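You operate a simulated robot arm through the tools that you are given. There is no shell and no other tool.

You run a simulated robot arm. Do the job below in one go: nothing can be reset, and whatever is moved stays where it is left.

TASK
Start the plate line, set its light slider to FULL, then scan the shuttle's plate.
Fine: brake to FREE; shuttle to SCAN and left there.

Only the result counts: the job must be done as asked and must still hold three seconds after the hand-in. Knocking over, shifting, dropping, spilling or breaking anything else fails it.

THE ROBOT
A 7-joint arm with a two-finger parallel gripper, fixed in place. Base frame: the origin is at the foot of the arm, x ahead of it, y to its left, z up; the work surface is at about z = 0.88. Readings come in m, degrees, newtons and seconds.
With the tool pointing down near the work surface it reaches from about 0.24 to 0.68 m from the base axis. Its first joint turns from -66.0 to 66.0 degrees. Payload 2.4 kg.
The TCP is the grasp point between the finger pads, 0.03 m short of the fingertips. In the tool frame z runs along the fingers and y along their closing line. Largest opening 0.094 m; finger width 0.028, thickness 0.01; the body of the gripper, 0.05 by 0.096 m, starts 0.055 m behind the TCP.
Orientation is that of the tool frame in the base frame, as a unit quaternion [x, y, z, w]. With the fingers straight down and closing along the base's y, the tool's x points along the base's -x, its y along +y and its z along -z.

THE INTERFACE
- The arm moves only by the tool send_rows. Its argument "commands" is a list of rows, each an object (a shift or turn left out is 0, a gripper value left out holds the last) with "dr": the turn, a rotation vector about the tool's x, y, z in units of 8 degrees (1.0 is 8 degrees), a list of three; "linear": the shift along the tool's x, y, z in units of 50 mm (1.0 is 50 mm), a list of three; "gripper": the finger opening in m, from 0 to 0.094. In form: [{"dr": [wx, wy, wz], "linear": [x, y, z], "gripper": gripper}, ...]. A call has 1 to 20 rows; each row shifts and turns the commanded pose from where the row before left it, along the tool's axes as they then stand. A call with a number of a shift or a turn outside -1 to 1 is refused whole. A row lasts 0.2 s, in which the tool goes at most 0.05 m and 8.6 degrees; a call with a longer step from one row to the next is refused whole, and so is a gripper value outside its range. Where a pose cannot be reached the arm comes as near as it can. A force on the tool above 60 N (or 10 N above the force at the start of the call, whichever is more), or a blocked arm, ends the call early, and 0.2 s more pass. Each finger travels about 0.153 m/s and halts on what it meets, pressing with about 24 N; the grip force reading is that of the motor and also rises with nothing between the fingers. The clock runs only during rows and for 0.2 s after the last one: add rows that do not move to give the fingers time. It gives the time, the measured TCP pose, the force on the tool (base axes), the opening and the grip force at its end, in the units of the frame above (readings bear some noise), with the torque about the TCP (base axes, N m) and any sound that the robot's microphone picked up, and new pictures: "show" is both (left out), scene, wrist or none.
- Cameras (640 x 400 px; columns grow to the right, rows downward): "scene" is fixed at [0.0315, 0.4798, 1.4497]; the picture's right is [-0.78, -0.62, 0.00], its down [-0.42, 0.53, -0.74] and it looks along [0.46, -0.58, -0.67] (base axes); focal length 225 px, centre (320, 200). "wrist" rides on the gripper at [0.076, 0.014, -0.102] in the tool frame; the picture's right is [-0.18, 0.98, 0.00], its down [-0.75, -0.14, -0.64] and it looks along [-0.63, -0.12, 0.77] (tool axes); focal length 243 px, centre (320, 200). There is no depth. A picture from a camera that has moved, and an enlarged one, comes with that camera's place and axes in the base frame and with its lens. The place of the scene camera against the robot may be out by one fixed shift of up to 0.018 m in any direction.
- close_up(camera, box): a new picture of the part [left, top, right, bottom] of that camera's present view, enlarged. No time passes.
- close_job(): hands the job in; it is judged then, once.

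Nothing tells you positions but the pictures and the camera data. Unless the task says otherwise, let go and move clear before handing in.

The tools are called after "Call:" as a command line: name --argument value ..., lists and objects as JSON in quotes. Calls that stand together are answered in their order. send_rows: Moves the arm, as the interface text tells. Its arguments: {"type":"object","properties":{"commands":{"type":"array","items":{"type":"object","properties":{"dr":{"type":"array","items":{"type":"number"}},"linear":{"type":"array","items":{"type":"number"}},"gripper":{"type":"number"}}}},"show":{"type":"string","enum":["both","scene","wrist","none"]}},"required":["commands"]} The other tools are called the same way: close_up (camera, box) takes an enlarged picture of a part of a camera's view; close_job () hands the job in.

At the start:

```text
t: 0.0
eef_pos: [0.3111, 0.2114, 1.2685]
tcp_rot: [0.0, 1.0, 0.0, 0.001]
force: [-0.5, -0.2, 1.0]
torque: [0.0, 0.02, 0.02]
opening: 0.0941
gripper_force: 0.0
```

scene: 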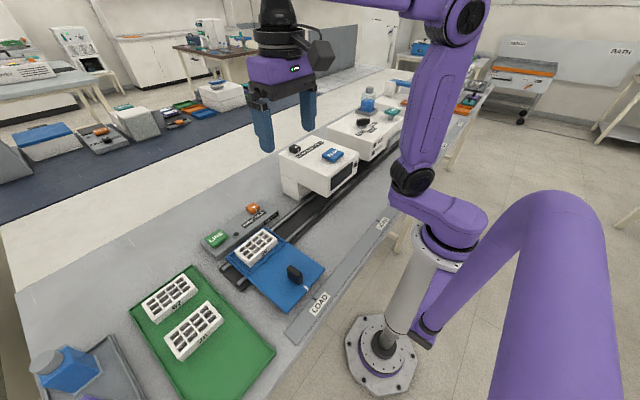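
wrist: 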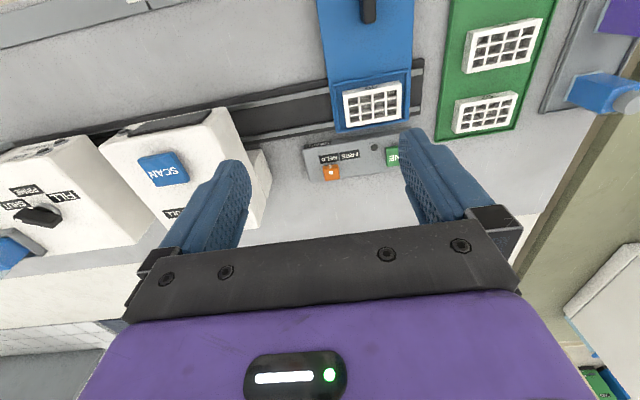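

I see a plate line with a blue shuttle on a dark rail, a white scanner box with a blue SCAN button, a second white box, and a small grey panel with a green button and an orange brake. I'll take enlarged pictures first to read the labels.

Call:
close_up --camera "scene" --box '[190, 190, 350, 320]'

Call:
close_up --camera "scene" --box '[270, 80, 420, 210]'

Call:
close_up --camera "wrist" --box '[0, 80, 260, 260]'

Call:
close_up --camera "wrist" --box '[240, 0, 560, 200]'

```text
3.08 times, centred on (270, 255) of scene
camera zoom: at [0.0315, 0.4798, 1.4497], right [-0.78, -0.62, 0.0], down [-0.42, 0.53, -0.74], along [0.46, -0.58, -0.67], focal length 692 px, centre (474, 31)
```

zoom: 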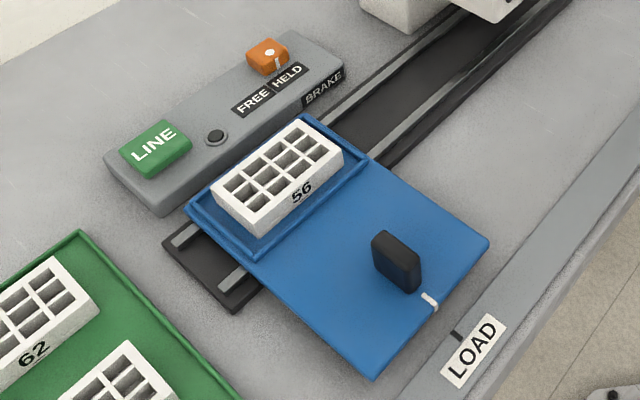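

```text
3.08 times, centred on (345, 145) of scene
camera zoom: at [0.0315, 0.4798, 1.4497], right [-0.78, -0.62, 0.0], down [-0.42, 0.53, -0.74], along [0.46, -0.58, -0.67], focal length 692 px, centre (243, 369)
```

zoom: 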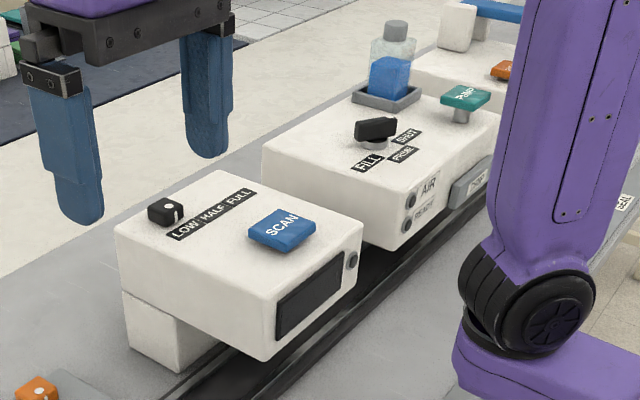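

```text
2.22 times, centred on (130, 170) of wrist
camera zoom: at [0.2363, 0.2244, 1.3703], right [0.18, 0.98, 0.0], down [0.75, -0.14, 0.64], along [0.63, -0.12, -0.77], focal length 539 px, centre (742, 267)
```

zoom: 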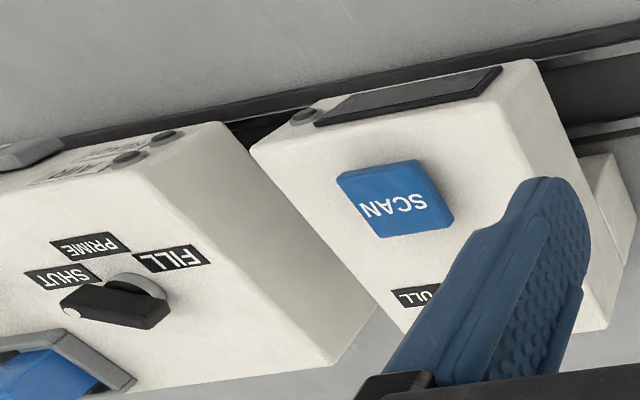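

```text
2.00 times, centred on (400, 100) of wrist
camera zoom: at [0.2363, 0.2244, 1.3703], right [0.18, 0.98, 0.0], down [0.75, -0.14, 0.64], along [0.63, -0.12, -0.77], focal length 485 px, centre (160, 400)
```

zoom: 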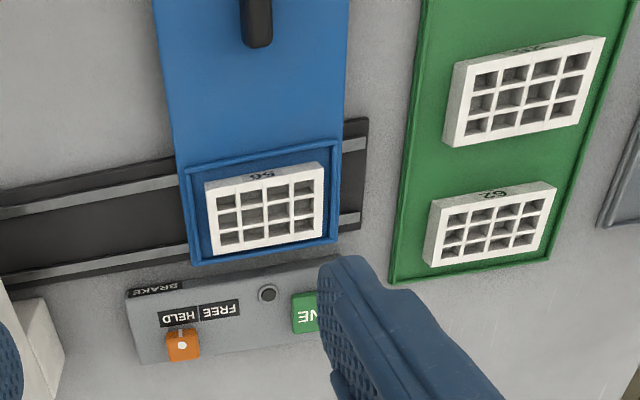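

The green LINE button and the orange BRAKE knob (at HELD) share one panel. The light slider (LOW/HALF/FULL) and the SCAN button are on the scanner box, and the shuttle is at LOAD. I'll check the strip's other labels and the slider.

Call:
close_up --camera "scene" --box '[340, 190, 420, 240]'

Call:
close_up --camera "scene" --box '[275, 130, 365, 200]'

Call:
close_up --camera "scene" --box '[200, 195, 290, 255]'

Call:
close_up --camera "scene" --box '[420, 60, 520, 130]'

```text
8.00 times, centred on (380, 215) of scene
camera zoom: at [0.0315, 0.4798, 1.4497], right [-0.78, -0.62, 0.0], down [-0.42, 0.53, -0.74], along [0.46, -0.58, -0.67], focal length 1798 px, centre (-160, 80)
```

zoom: 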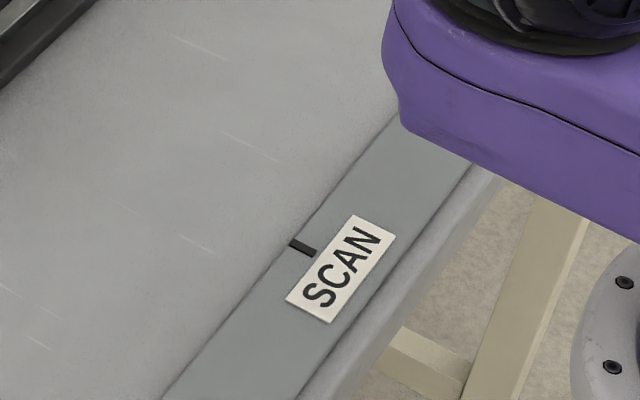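

```text
5.71 times, centred on (320, 165) of scene
camera zoom: at [0.0315, 0.4798, 1.4497], right [-0.78, -0.62, 0.0], down [-0.42, 0.53, -0.74], along [0.46, -0.58, -0.67], focal length 1284 px, centre (320, 400)
```

zoom: 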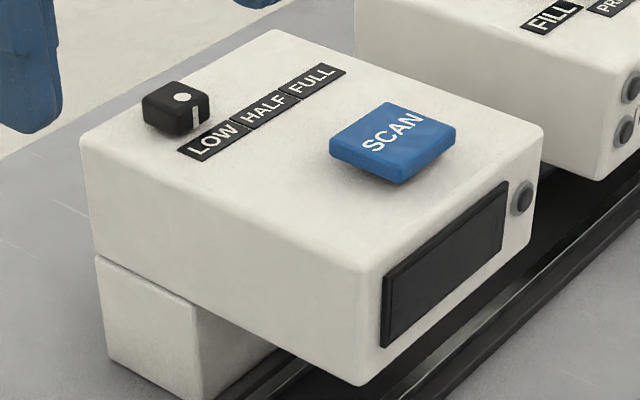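

```text
6.67 times, centred on (245, 225) of scene
camera zoom: at [0.0315, 0.4798, 1.4497], right [-0.78, -0.62, 0.0], down [-0.42, 0.53, -0.74], along [0.46, -0.58, -0.67], focal length 1498 px, centre (820, 33)
```

zoom: 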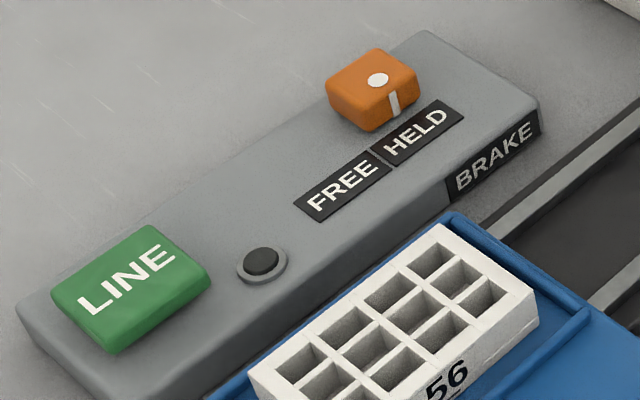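

```text
5.71 times, centred on (470, 95) of scene
camera zoom: at [0.0315, 0.4798, 1.4497], right [-0.78, -0.62, 0.0], down [-0.42, 0.53, -0.74], along [0.46, -0.58, -0.67], focal length 1284 px, centre (-537, 800)
```

zoom: 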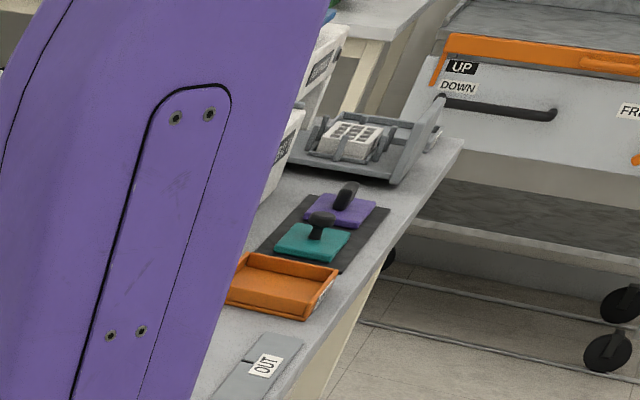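

The strip reads LOAD, SCAN and OUT from left to right, running along y at x≈0.20, with LOAD at y≈0.29 and SCAN at y≈-0.05. LINE is near (0.52, 0.34). I'll move the wrist camera closer to the LINE/BRAKE panel to measure it.

Call:
send_rows --commands '[{"linear": [-0.4, 0.2, 0.6], "gripper": 0.094}, {"linear": [-0.4, 0.2, 0.6]}, {"linear": [-0.4, 0.2, 0.6]}, {"linear": [-0.4, 0.2, 0.6]}, {"linear": [0, 0, 0]}]' --show "both"

```text
t: 1.2
eef_pos: [0.3911, 0.253, 1.149]
tcp_rot: [0.0, 1.0, 0.001, -0.001]
force: [-0.7, 0.2, 1.0]
torque: [0.0, -0.01, 0.02]
opening: 0.094
gripper_force: 0.1
camera wrist: at [0.3168, 0.2656, 1.2509], right [0.18, 0.98, 0.0], down [0.75, -0.14, 0.64], along [0.63, -0.12, -0.77], focal length 243 px, centre (320, 200)
```

scene: 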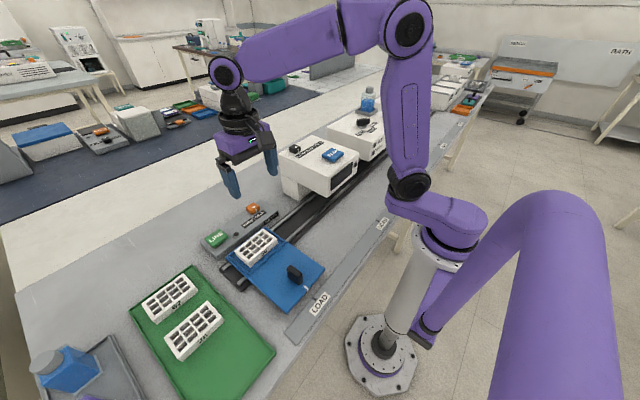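
wrist: 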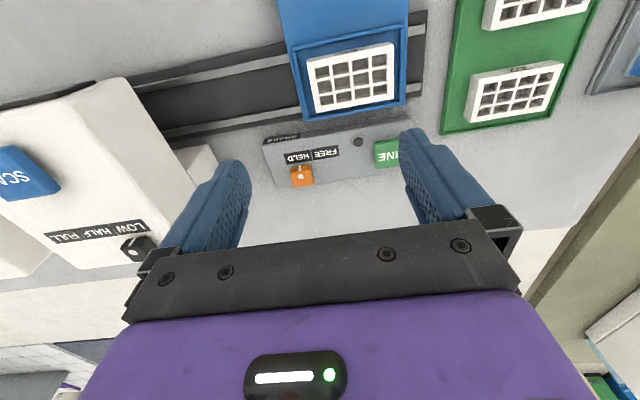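

The panel is now in view between the fingers. I'll enlarge it for accurate pixels.

Call:
close_up --camera "wrist" --box '[240, 110, 440, 210]'

Call:
close_up --camera "wrist" --box '[0, 120, 200, 270]'

```text
3.20 times, centred on (340, 160) of wrist
camera zoom: at [0.3168, 0.2656, 1.2509], right [0.18, 0.98, 0.0], down [0.75, -0.14, 0.64], along [0.63, -0.12, -0.77], focal length 776 px, centre (256, 328)
```

zoom: 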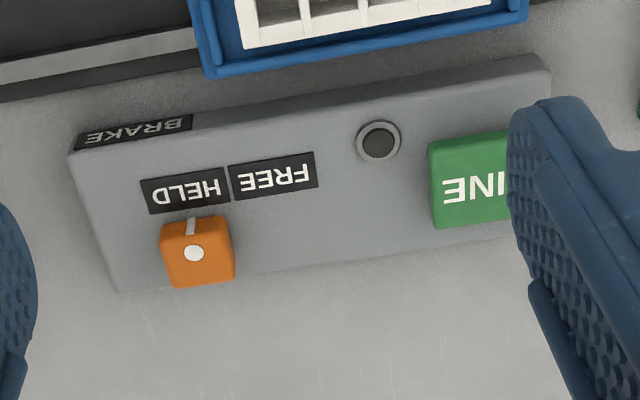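

```text
2.67 times, centred on (100, 195) of wrist
camera zoom: at [0.3168, 0.2656, 1.2509], right [0.18, 0.98, 0.0], down [0.75, -0.14, 0.64], along [0.63, -0.12, -0.77], focal length 647 px, centre (907, 213)
```

zoom: 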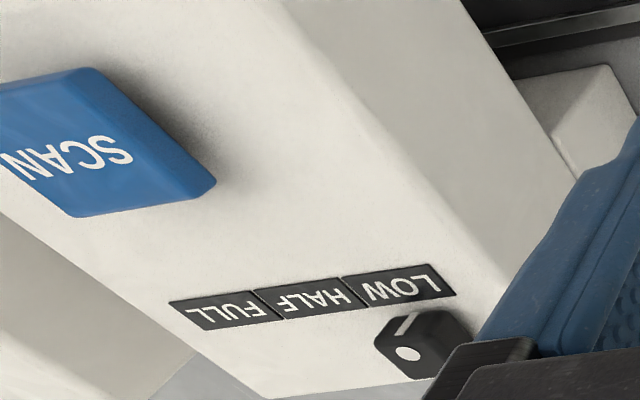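

The brake knob is around (0.525, 0.195, 0.93) and LINE is around (0.507, 0.338). I'll hover over LINE with the fingers closed and check the alignment.

Call:
send_rows --commands '[{"linear": [-0.57, 0.425, 0.4], "gripper": 0.0}, {"linear": [-0.57, 0.425, 0.4]}, {"linear": [-0.57, 0.425, 0.4]}, {"linear": [-0.57, 0.425, 0.4]}, {"linear": [0, 0, 0]}, {"linear": [0, 0, 0]}]' --show "both"

```text
t: 2.6
eef_pos: [0.5043, 0.3342, 1.0681]
tcp_rot: [0.0, 1.0, 0.001, 0.0]
force: [0.1, 0.7, 0.8]
torque: [-0.04, 0.01, 0.01]
opening: 0.0
gripper_force: 23.6
camera wrist: at [0.4306, 0.3468, 1.1705], right [0.18, 0.98, 0.0], down [0.75, -0.14, 0.64], along [0.63, -0.12, -0.77], focal length 243 px, centre (320, 200)
```

scene: 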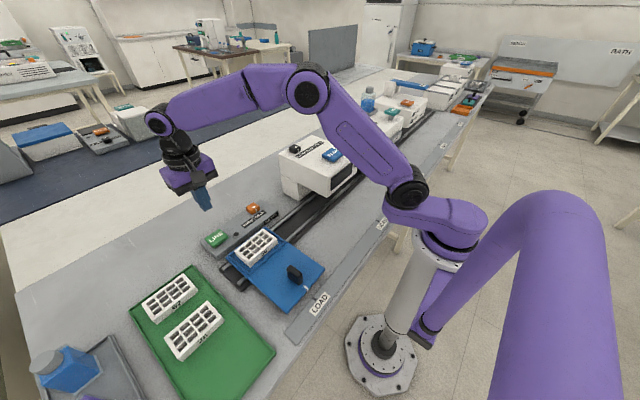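
wrist: 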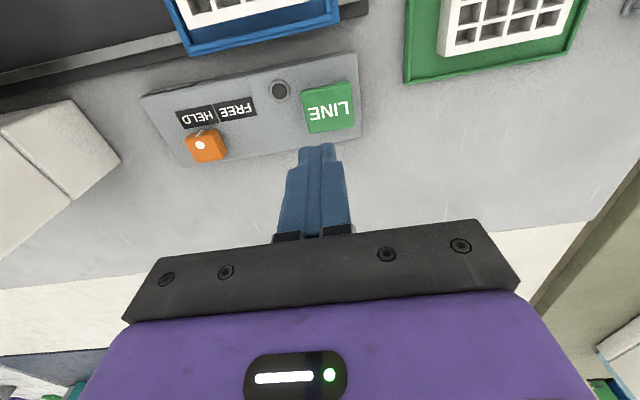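

Call:
close_up --camera "wrist" --box '[130, 40, 370, 190]'

```text
2.67 times, centred on (250, 115) of wrist
camera zoom: at [0.4306, 0.3468, 1.1705], right [0.18, 0.98, 0.0], down [0.75, -0.14, 0.64], along [0.63, -0.12, -0.77], focal length 647 px, centre (507, 427)
```

zoom: 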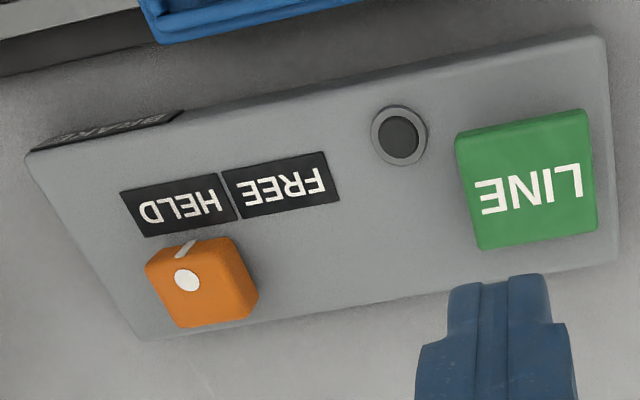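

LINE's top centre works out at about (0.515, 0.340, 0.925). I'll centre over it and descend to just above.

Call:
send_rows --commands '[{"linear": [-0.21, 0.115, 0.5]}, {"linear": [0, 0, 0.6]}, {"linear": [0, 0, 0.6]}, {"linear": [0, 0, 0.36]}, {"linear": [0, 0, 0]}]' --show "both"

```text
t: 3.8
eef_pos: [0.5149, 0.3418, 0.9649]
tcp_rot: [0.0, 1.0, 0.0, 0.0]
force: [-0.7, 0.0, -0.3]
torque: [0.02, 0.02, 0.03]
opening: 0.0
gripper_force: 23.9
camera wrist: at [0.4409, 0.354, 1.0666], right [0.18, 0.98, 0.0], down [0.75, -0.14, 0.64], along [0.63, -0.12, -0.77], focal length 243 px, centre (320, 200)
```

scene: 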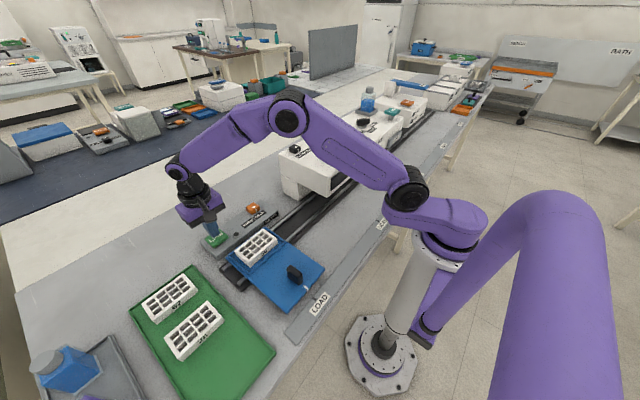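
wrist: 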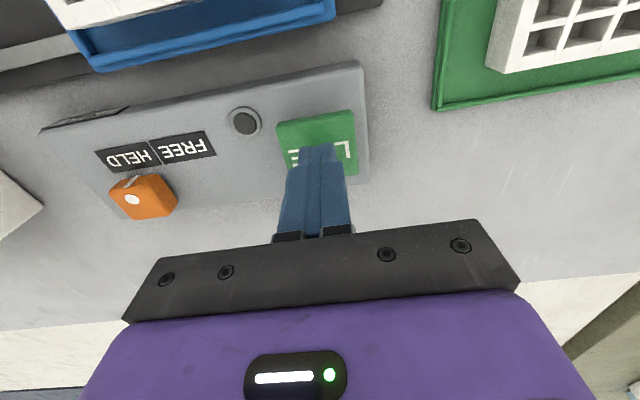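

The tips are over the LINE button. I'll press down in small steps.

Call:
send_rows --commands '[{"linear": [0, 0, 0.06]}, {"linear": [0, 0, 0.06]}, {"linear": [0, 0, 0.06]}, {"linear": [0, 0, 0.04]}, {"linear": [0, 0, 0]}]' --show "wrist"

```text
t: 5.0
eef_pos: [0.5159, 0.342, 0.9541]
tcp_rot: [-0.001, 1.0, 0.001, 0.0]
force: [0.3, 0.6, 0.8]
torque: [-0.01, 0.0, -0.03]
opening: 0.0001
gripper_force: 23.2
camera wrist: at [0.4405, 0.3543, 1.0559], right [0.18, 0.98, 0.0], down [0.75, -0.14, 0.64], along [0.63, -0.12, -0.77], focal length 243 px, centre (320, 200)
```

wrist: 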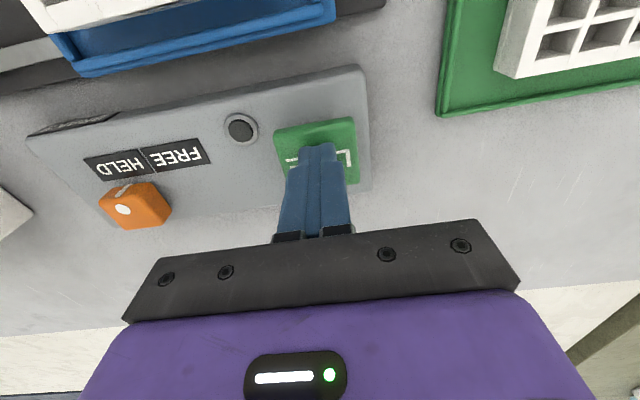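

There's no contact yet with the tips at z≈0.924, so I'll continue down gently.

Call:
send_rows --commands '[{"linear": [0, 0, 0.04]}, {"linear": [0, 0, 0.04]}, {"linear": [0, 0, 0.04]}, {"linear": [0, 0, 0]}]' --show "wrist"

```text
t: 6.0
eef_pos: [0.5161, 0.3409, 0.9492]
tcp_rot: [0.0, 1.0, 0.0, 0.0]
force: [-1.1, -2.1, 5.5]
torque: [-0.05, 0.04, 0.05]
opening: 0.0
gripper_force: 23.7
heard: click
camera wrist: at [0.4406, 0.3546, 1.05], right [0.18, 0.98, 0.0], down [0.75, -0.14, 0.64], along [0.63, -0.12, -0.77], focal length 243 px, centre (320, 200)
```

wrist: 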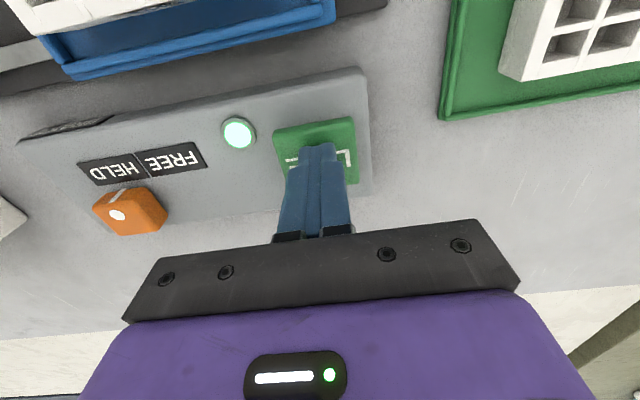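

LINE clicked and its lamp turned green. Next is the brake: I'll lift straight up, move over the orange knob at (0.529, 0.1955), and open the fingers.

Call:
send_rows --commands '[{"linear": [0, 0, -0.5]}, {"linear": [0, 0, -0.8]}, {"linear": [-0.085, -0.97, 0], "gripper": 0.06}, {"linear": [-0.085, -0.97, 0]}, {"linear": [-0.085, -0.97, 0]}, {"linear": [0, 0, 0]}, {"linear": [0, 0, 0]}]' --show "both"

Call:
close_up --camera "wrist" --box '[220, 60, 480, 220]'

```text
t: 7.6
eef_pos: [0.524, 0.1958, 1.0129]
tcp_rot: [0.0, 1.0, 0.0, 0.0]
force: [0.3, 0.4, 0.8]
torque: [0.01, 0.04, 0.0]
opening: 0.0597
gripper_force: 0.1
camera wrist: at [0.4508, 0.2086, 1.1147], right [0.18, 0.98, 0.0], down [0.75, -0.14, 0.64], along [0.63, -0.12, -0.77], focal length 243 px, centre (320, 200)
```

scene: 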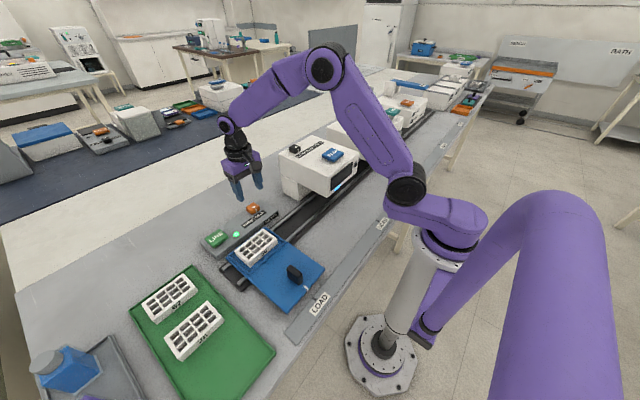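
wrist: 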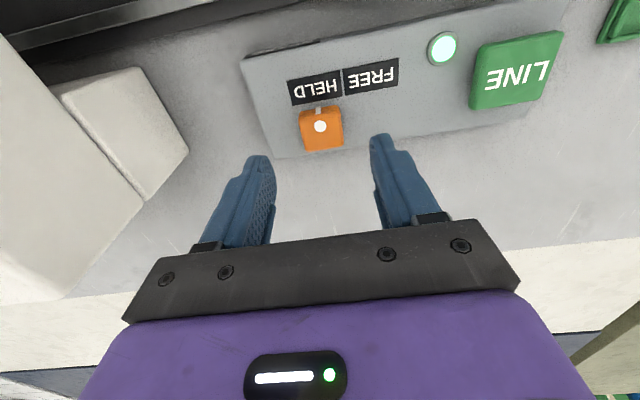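

```text
2.46 times, centred on (350, 140) of wrist
camera zoom: at [0.4508, 0.2086, 1.1147], right [0.18, 0.98, 0.0], down [0.75, -0.14, 0.64], along [0.63, -0.12, -0.77], focal length 597 px, centre (246, 348)
```

zoom: 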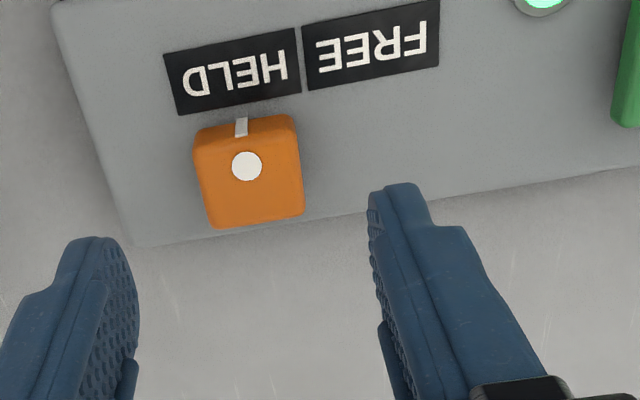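

The panel top is at about z 0.904 and the knob top about 0.929, centred near (0.529, 0.1945). I'll lower the open fingers around it and grip.

Call:
send_rows --commands '[{"linear": [-0.1, -0.025, 0.5]}, {"linear": [0, 0, 0.5]}, {"linear": [0, 0, 0.42]}, {"linear": [0, 0, 0]}, {"linear": [0, 0, 0], "gripper": 0.02}, {"linear": [0, 0, 0]}, {"linear": [0, 0, 0]}]' --show "both"

```text
t: 9.2
eef_pos: [0.5332, 0.1952, 0.9415]
tcp_rot: [0.001, 1.0, 0.0, 0.0]
force: [0.0, 1.8, -7.2]
torque: [0.2, -0.61, -0.13]
opening: 0.0345
gripper_force: 45.6
camera wrist: at [0.4588, 0.2083, 1.0441], right [0.18, 0.98, 0.0], down [0.75, -0.14, 0.64], along [0.63, -0.12, -0.77], focal length 243 px, centre (320, 200)
```

scene: 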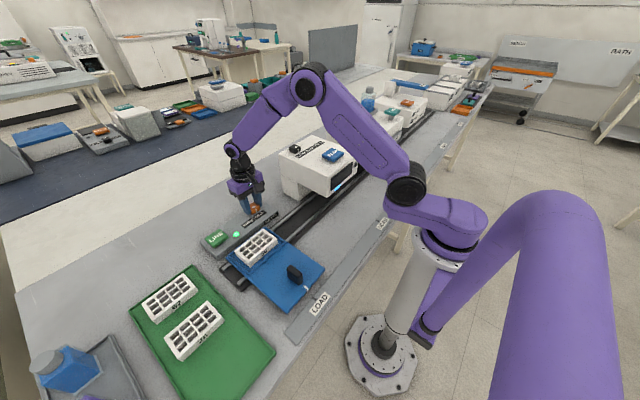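
wrist: 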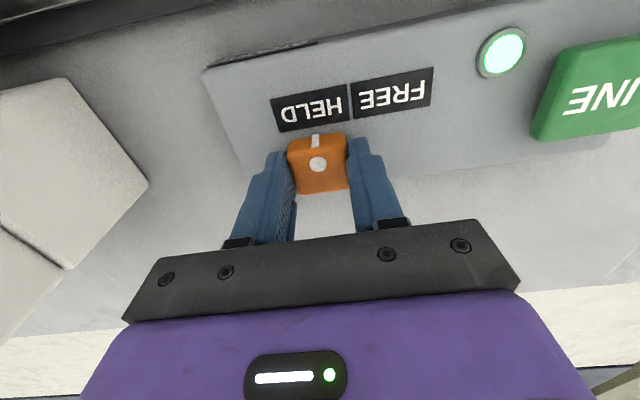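

The knob is gripped at an opening of 34.5 mm. I'll slide it +y by 45 mm toward FREE.

Call:
send_rows --commands '[{"linear": [0, 0.15, 0]}, {"linear": [0, 0.15, 0]}, {"linear": [0, 0.15, 0]}, {"linear": [0, 0.15, 0]}, {"linear": [0, 0.15, 0]}, {"linear": [0, 0.15, 0]}, {"linear": [0, 0, 0]}]' --show "both"

Call:
close_up --camera "wrist" --box '[200, 60, 460, 220]'

```text
t: 10.8
eef_pos: [0.5339, 0.2396, 0.9411]
tcp_rot: [0.0, 1.0, -0.001, 0.0]
force: [1.0, -1.0, -13.0]
torque: [0.08, -0.91, -0.24]
opening: 0.0347
gripper_force: 45.1
camera wrist: at [0.4588, 0.2533, 1.0442], right [0.18, 0.98, 0.0], down [0.75, -0.14, 0.64], along [0.63, -0.12, -0.77], focal length 243 px, centre (320, 200)
```

scene: 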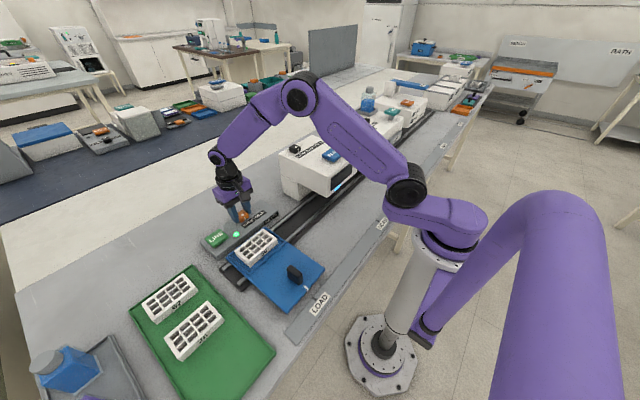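
wrist: 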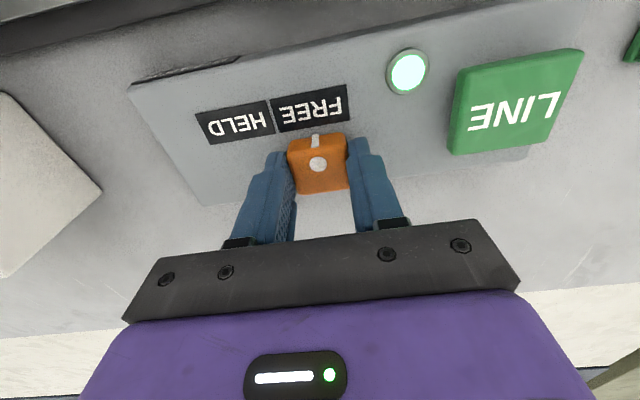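

```text
2.46 times, centred on (330, 140) of wrist
camera zoom: at [0.4588, 0.2533, 1.0442], right [0.18, 0.98, 0.0], down [0.75, -0.14, 0.64], along [0.63, -0.12, -0.77], focal length 597 px, centre (295, 348)
```

zoom: 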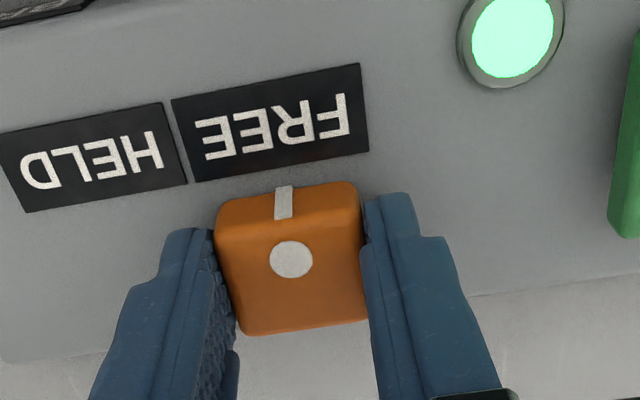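

The knob's marker now lines up with FREE. I'll release, rise and verify.

Call:
send_rows --commands '[{"gripper": 0.06}, {"linear": [0, 0, 0]}, {"linear": [0, 0, -0.5]}, {"linear": [0, 0, -0.9]}, {"linear": [0, 0, -0.9]}, {"linear": [0, 0, 0]}]' --show "both"

Call:
close_up --camera "wrist" --box '[180, 20, 460, 200]'

Call:
close_up --camera "scene" --box '[200, 195, 290, 255]'

```text
t: 12.2
eef_pos: [0.5356, 0.2394, 1.0572]
tcp_rot: [-0.001, 1.0, 0.0, 0.0]
force: [0.7, 1.1, 0.2]
torque: [0.03, -0.05, 0.0]
opening: 0.0601
gripper_force: 0.0
camera wrist: at [0.4601, 0.252, 1.1594], right [0.18, 0.98, 0.0], down [0.75, -0.14, 0.64], along [0.63, -0.12, -0.77], focal length 243 px, centre (320, 200)
```

scene: 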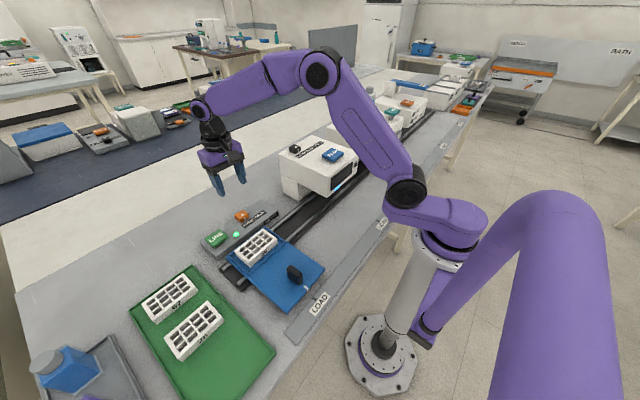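
wrist: 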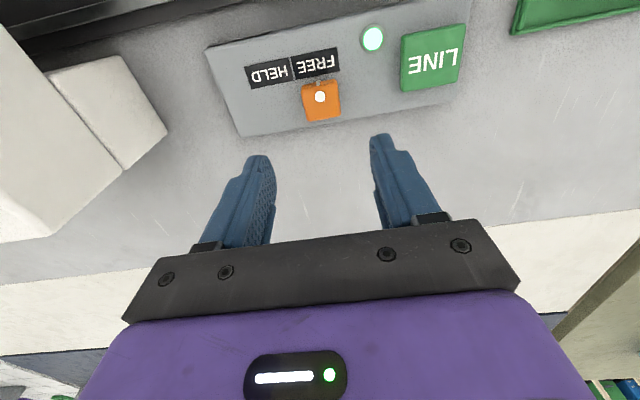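

```text
2.22 times, centred on (320, 110) of wrist
camera zoom: at [0.4601, 0.252, 1.1594], right [0.18, 0.98, 0.0], down [0.75, -0.14, 0.64], along [0.63, -0.12, -0.77], focal length 539 px, centre (320, 400)
```

zoom: 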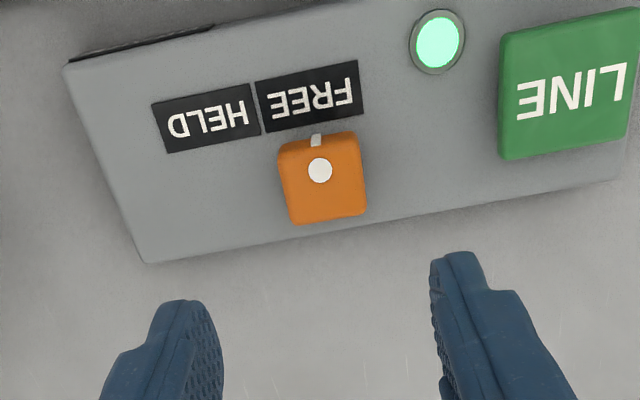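

```text
6.67 times, centred on (245, 225) of scene
camera zoom: at [0.0315, 0.4798, 1.4497], right [-0.78, -0.62, 0.0], down [-0.42, 0.53, -0.74], along [0.46, -0.58, -0.67], focal length 1498 px, centre (820, 33)
```

zoom: 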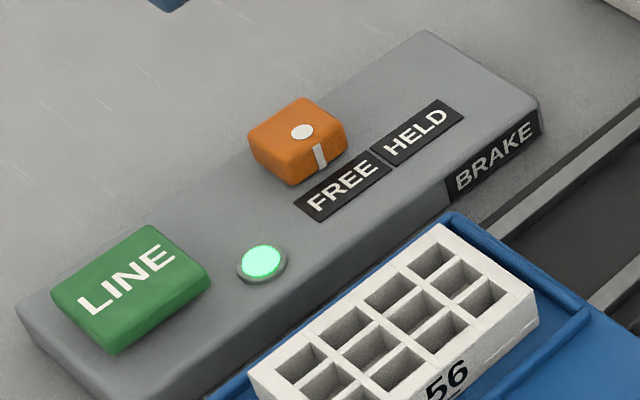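

BRAKE is at FREE. Next is the light slider on top of the scanner box, so I'll rise and move above the scanner for a measured view.

Call:
send_rows --commands '[{"linear": [0, 0, -0.95]}, {"linear": [0, 0, -0.95]}, {"linear": [0, 0, -0.95]}, {"linear": [0.12, -0.97, 0]}, {"linear": [0.12, -0.97, 0]}, {"linear": [0.12, -0.97, 0]}, {"linear": [0.12, -0.97, 0]}, {"linear": [0.12, -0.97, 0]}, {"linear": [0.12, -0.97, 0]}, {"linear": [0, 0, 0]}]' --show "both"

Call:
close_up --camera "wrist" --box '[180, 20, 460, 200]'

```text
t: 14.4
eef_pos: [0.4972, -0.051, 1.1992]
tcp_rot: [0.0, 1.0, 0.0, 0.0]
force: [0.0, 0.5, -0.4]
torque: [-0.02, 0.01, -0.01]
opening: 0.0601
gripper_force: 0.2
camera wrist: at [0.4219, -0.0382, 1.3007], right [0.18, 0.98, 0.0], down [0.75, -0.14, 0.64], along [0.63, -0.12, -0.77], focal length 243 px, centre (320, 200)
```

scene: 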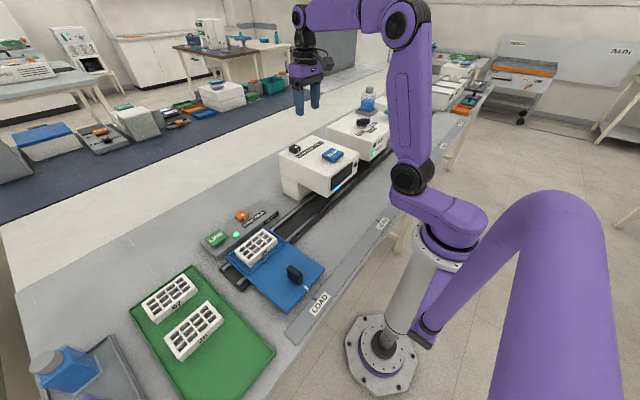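
wrist: 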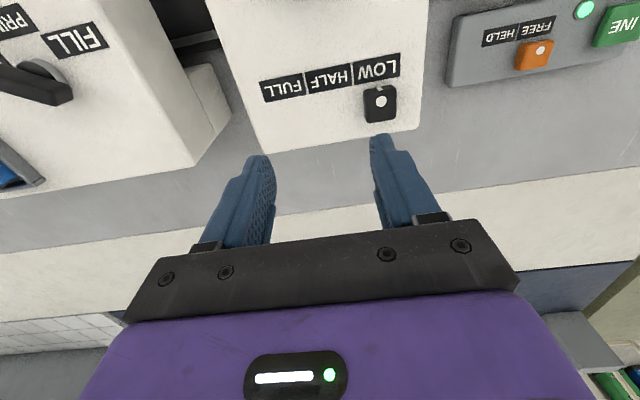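

```text
2.22 times, centred on (320, 110) of wrist
camera zoom: at [0.4219, -0.0382, 1.3007], right [0.18, 0.98, 0.0], down [0.75, -0.14, 0.64], along [0.63, -0.12, -0.77], focal length 539 px, centre (320, 400)
```

zoom: 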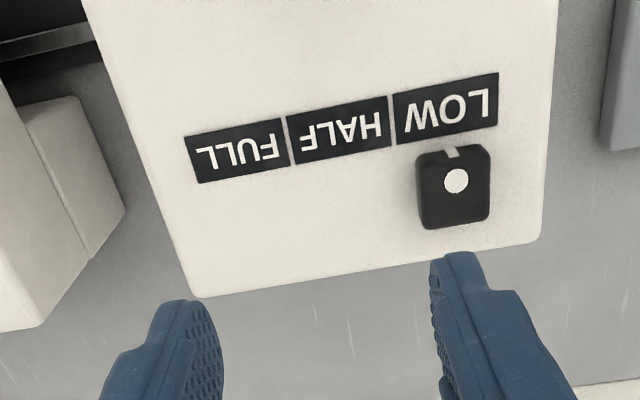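

The slider knob is at about (0.507, 0.004) with its top at z≈1.07. The LOW-to-FULL spacing is about 92 mm toward -y. I'll move above it with the fingers open.

Call:
send_rows --commands '[{"linear": [-0.1, 0.55, 0.5]}, {"linear": [-0.1, 0.55, 0.5]}, {"linear": [0, 0, 0.4]}, {"linear": [0, 0, 0]}]' --show "wrist"

Call:
close_up --camera "wrist" --box '[180, 20, 460, 200]'

```text
t: 15.4
eef_pos: [0.5069, 0.0031, 1.1281]
tcp_rot: [0.001, 1.0, -0.001, 0.0]
force: [0.3, 0.2, -0.2]
torque: [-0.02, 0.0, 0.01]
opening: 0.0601
gripper_force: 0.1
camera wrist: at [0.4324, 0.0166, 1.2302], right [0.18, 0.98, 0.0], down [0.75, -0.14, 0.64], along [0.63, -0.12, -0.77], focal length 243 px, centre (320, 200)
```

wrist: 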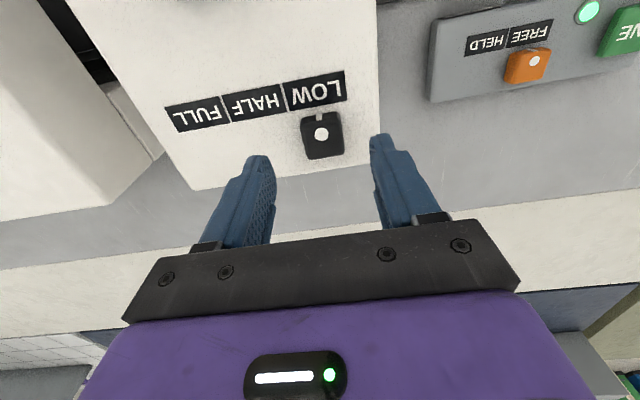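

```text
2.22 times, centred on (320, 110) of wrist
camera zoom: at [0.4324, 0.0166, 1.2302], right [0.18, 0.98, 0.0], down [0.75, -0.14, 0.64], along [0.63, -0.12, -0.77], focal length 539 px, centre (320, 400)
```

zoom: 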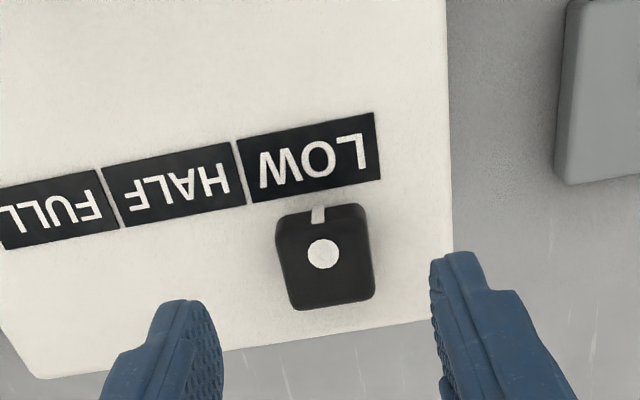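

The knob is centred between the fingers. The box top is about z 1.05, so I'll descend until the tips are at about 1.057 and grip.

Call:
send_rows --commands '[{"linear": [0, 0.01, 0.4]}, {"linear": [0, 0, 0.3]}, {"linear": [0, 0, 0.12]}, {"linear": [0, 0, 0]}, {"linear": [0, 0, 0], "gripper": 0.02}, {"linear": [0, 0, 0]}, {"linear": [0, 0, 0]}]' --show "both"

Call:
close_up --camera "wrist" --box '[180, 20, 460, 200]'

```text
t: 17.0
eef_pos: [0.5069, 0.0042, 1.0881]
tcp_rot: [0.0, 1.0, 0.0, -0.001]
force: [-1.3, 0.3, -6.4]
torque: [0.04, -0.84, -0.03]
opening: 0.0298
gripper_force: 45.1
camera wrist: at [0.4317, 0.018, 1.19], right [0.18, 0.98, 0.0], down [0.75, -0.14, 0.64], along [0.63, -0.12, -0.77], focal length 243 px, centre (320, 200)
```

scene: 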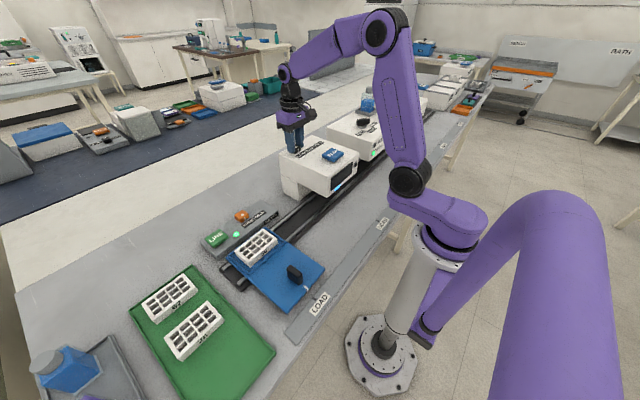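
wrist: 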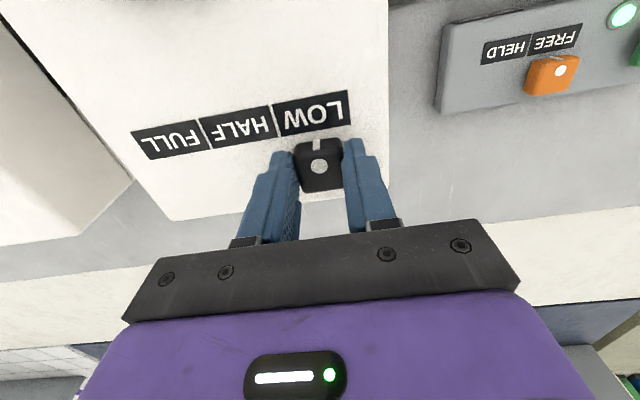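

```text
2.22 times, centred on (320, 110) of wrist
camera zoom: at [0.4317, 0.018, 1.19], right [0.18, 0.98, 0.0], down [0.75, -0.14, 0.64], along [0.63, -0.12, -0.77], focal length 539 px, centre (320, 400)
```

zoom: 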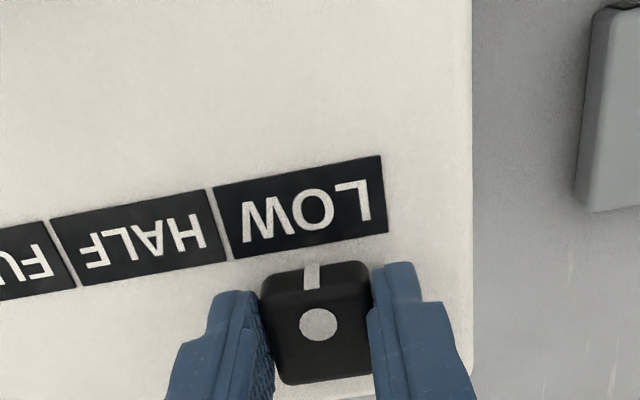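

The slider is gripped at 29.8 mm. I'll drag it -y by about 90 mm toward FULL in small steps.

Call:
send_rows --commands '[{"linear": [0, -0.15, 0]}, {"linear": [0, -0.15, 0]}, {"linear": [0, -0.15, 0]}, {"linear": [0, -0.15, 0]}, {"linear": [0, -0.15, 0]}, {"linear": [0, -0.15, 0]}, {"linear": [0, -0.15, 0]}, {"linear": [0, -0.15, 0]}, {"linear": [0, -0.15, 0]}, {"linear": [0, -0.15, 0]}, {"linear": [0, -0.15, 0]}, {"linear": [0, -0.15, 0]}, {"linear": [0, 0, 0]}]' --show "both"

Call:
close_up --camera "wrist" --box '[180, 20, 460, 200]'

```text
t: 19.8
eef_pos: [0.5061, -0.085, 1.089]
tcp_rot: [0.001, 1.0, 0.002, -0.001]
force: [-7.6, 1.2, -26.2]
torque: [0.03, -0.56, 0.11]
opening: 0.0296
gripper_force: 45.3
camera wrist: at [0.4321, -0.0718, 1.1904], right [0.18, 0.98, 0.0], down [0.76, -0.14, 0.64], along [0.63, -0.12, -0.77], focal length 243 px, centre (320, 200)
```

scene: 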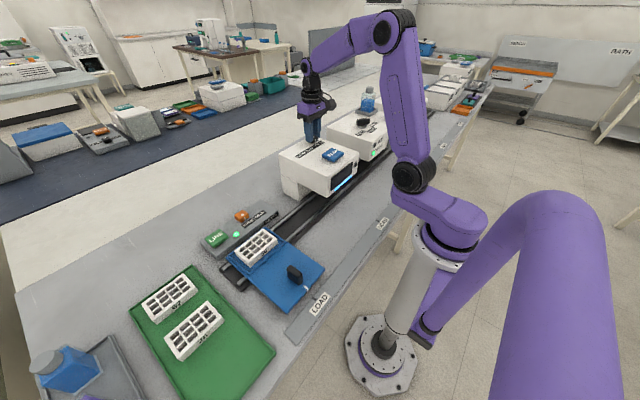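
wrist: 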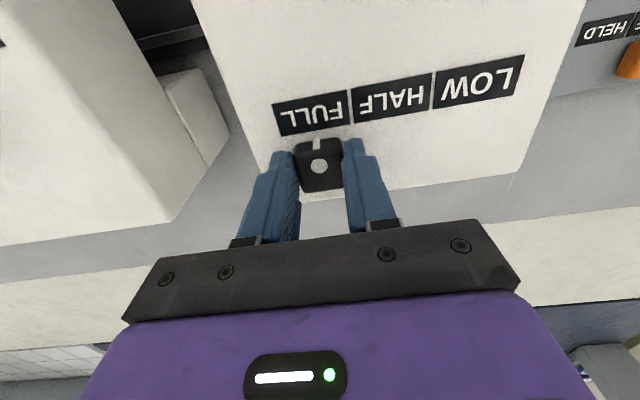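

```text
2.22 times, centred on (320, 110) of wrist
camera zoom: at [0.4321, -0.0718, 1.1904], right [0.18, 0.98, 0.0], down [0.76, -0.14, 0.64], along [0.63, -0.12, -0.77], focal length 539 px, centre (320, 400)
```

zoom: 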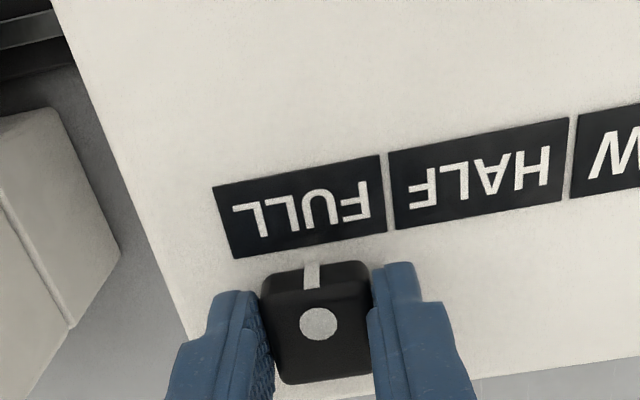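

The slider marker now sits at FULL exactly as it sat at LOW before. I'll release, rise and verify, and look at the SCAN button too.

Call:
send_rows --commands '[{"gripper": 0.06}, {"linear": [0, 0, 0]}, {"linear": [0, 0, -0.5]}, {"linear": [0, 0, -0.9]}, {"linear": [0.5, 0, -0.8]}, {"linear": [0.9, 0, 0]}, {"linear": [0, 0, 0]}]' --show "both"

Call:
close_up --camera "wrist" --box '[180, 20, 460, 200]'

Call:
close_up --camera "scene" --box '[275, 130, 365, 200]'

```text
t: 21.4
eef_pos: [0.4363, -0.0843, 1.1981]
tcp_rot: [0.0, 1.0, 0.001, 0.0]
force: [0.0, -0.3, 0.3]
torque: [-0.04, 0.04, 0.01]
opening: 0.0599
gripper_force: 0.1
camera wrist: at [0.3612, -0.0703, 1.3013], right [0.18, 0.98, 0.0], down [0.75, -0.14, 0.64], along [0.63, -0.12, -0.77], focal length 243 px, centre (320, 200)
```

scene: 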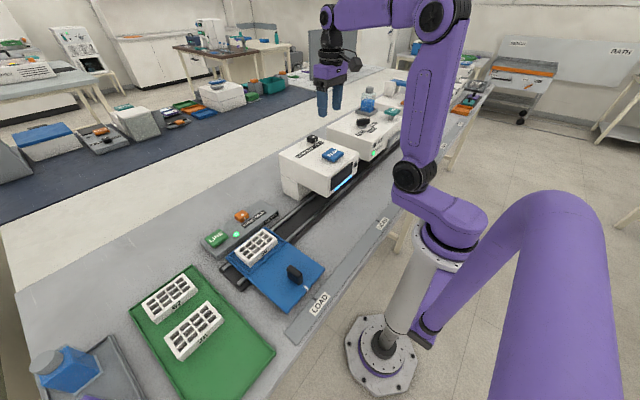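
wrist: 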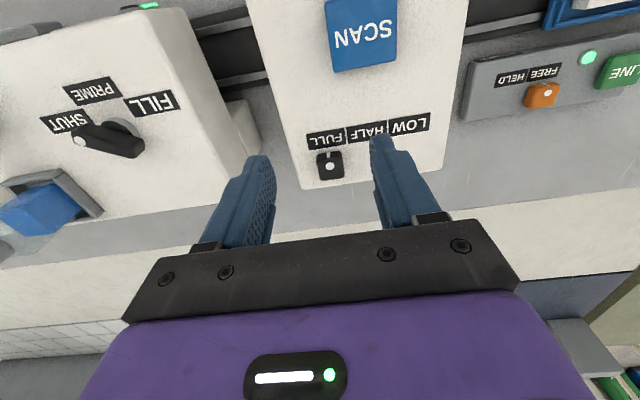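

```text
2.22 times, centred on (320, 110) of wrist
camera zoom: at [0.3612, -0.0703, 1.3013], right [0.18, 0.98, 0.0], down [0.75, -0.14, 0.64], along [0.63, -0.12, -0.77], focal length 539 px, centre (320, 400)
```

zoom: 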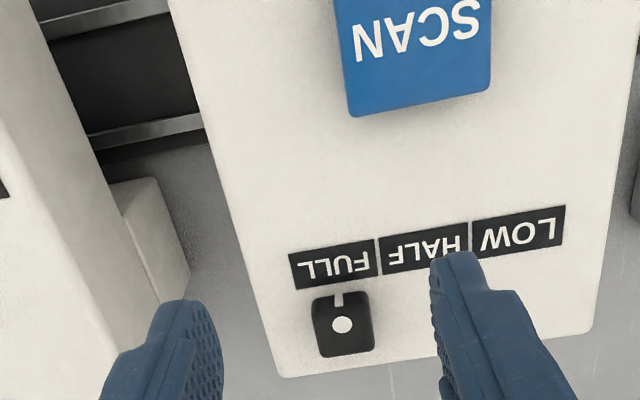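

```text
5.71 times, centred on (320, 165) of scene
camera zoom: at [0.0315, 0.4798, 1.4497], right [-0.78, -0.62, 0.0], down [-0.42, 0.53, -0.74], along [0.46, -0.58, -0.67], focal length 1284 px, centre (320, 400)
```

zoom: 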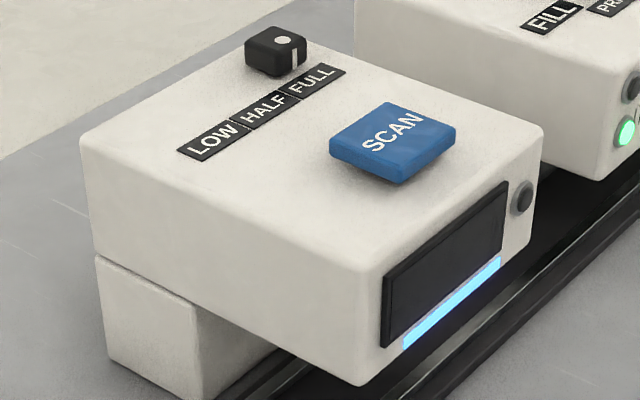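

The light slider is at FULL, and the scanner light bar and status lamp are on. Now I'll go above the shuttle handle near (0.27, 0.285) to measure it.

Call:
send_rows --commands '[{"linear": [0.42, 0.81, 0.1]}, {"linear": [0.42, 0.81, 0.1]}, {"linear": [0.42, 0.81, 0.1]}, {"linear": [0.42, 0.81, 0.1]}, {"linear": [0.42, 0.81, 0.1]}, {"linear": [0.42, 0.81, 0.2]}, {"linear": [0.42, 0.81, 0.3]}, {"linear": [0.42, 0.81, 0.3]}, {"linear": [0.36, 0.81, 0.3]}, {"linear": [0, 0, 0]}]' --show "both"

Call:
close_up --camera "wrist" --box '[180, 20, 460, 200]'

```text
t: 23.6
eef_pos: [0.2511, 0.2781, 1.117]
tcp_rot: [-0.001, 1.0, 0.0, 0.0]
force: [0.0, -0.6, 0.4]
torque: [0.0, 0.01, 0.01]
opening: 0.0599
gripper_force: 0.1
camera wrist: at [0.1768, 0.2915, 1.2195], right [0.18, 0.98, 0.0], down [0.75, -0.14, 0.64], along [0.63, -0.12, -0.77], focal length 243 px, centre (320, 200)
```

scene: 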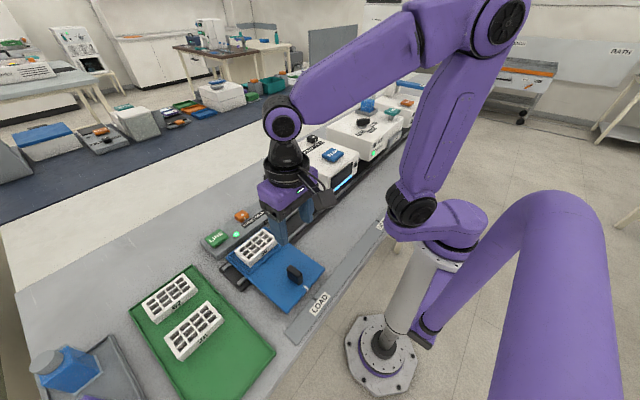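
wrist: 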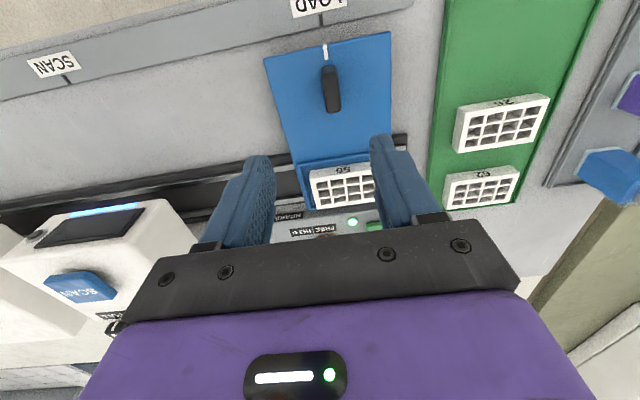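

```text
2.22 times, centred on (320, 110) of wrist
camera zoom: at [0.1768, 0.2915, 1.2195], right [0.18, 0.98, 0.0], down [0.75, -0.14, 0.64], along [0.63, -0.12, -0.77], focal length 539 px, centre (320, 400)
```

zoom: 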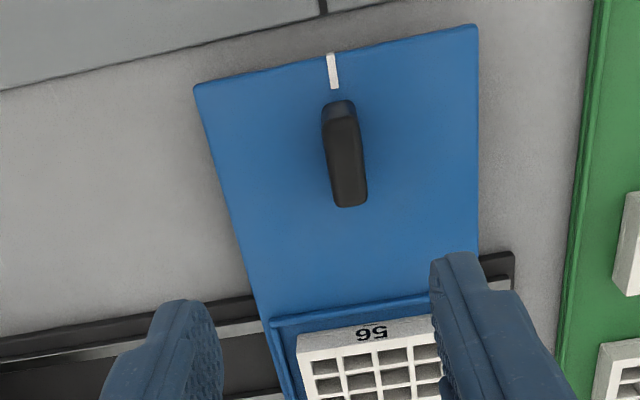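

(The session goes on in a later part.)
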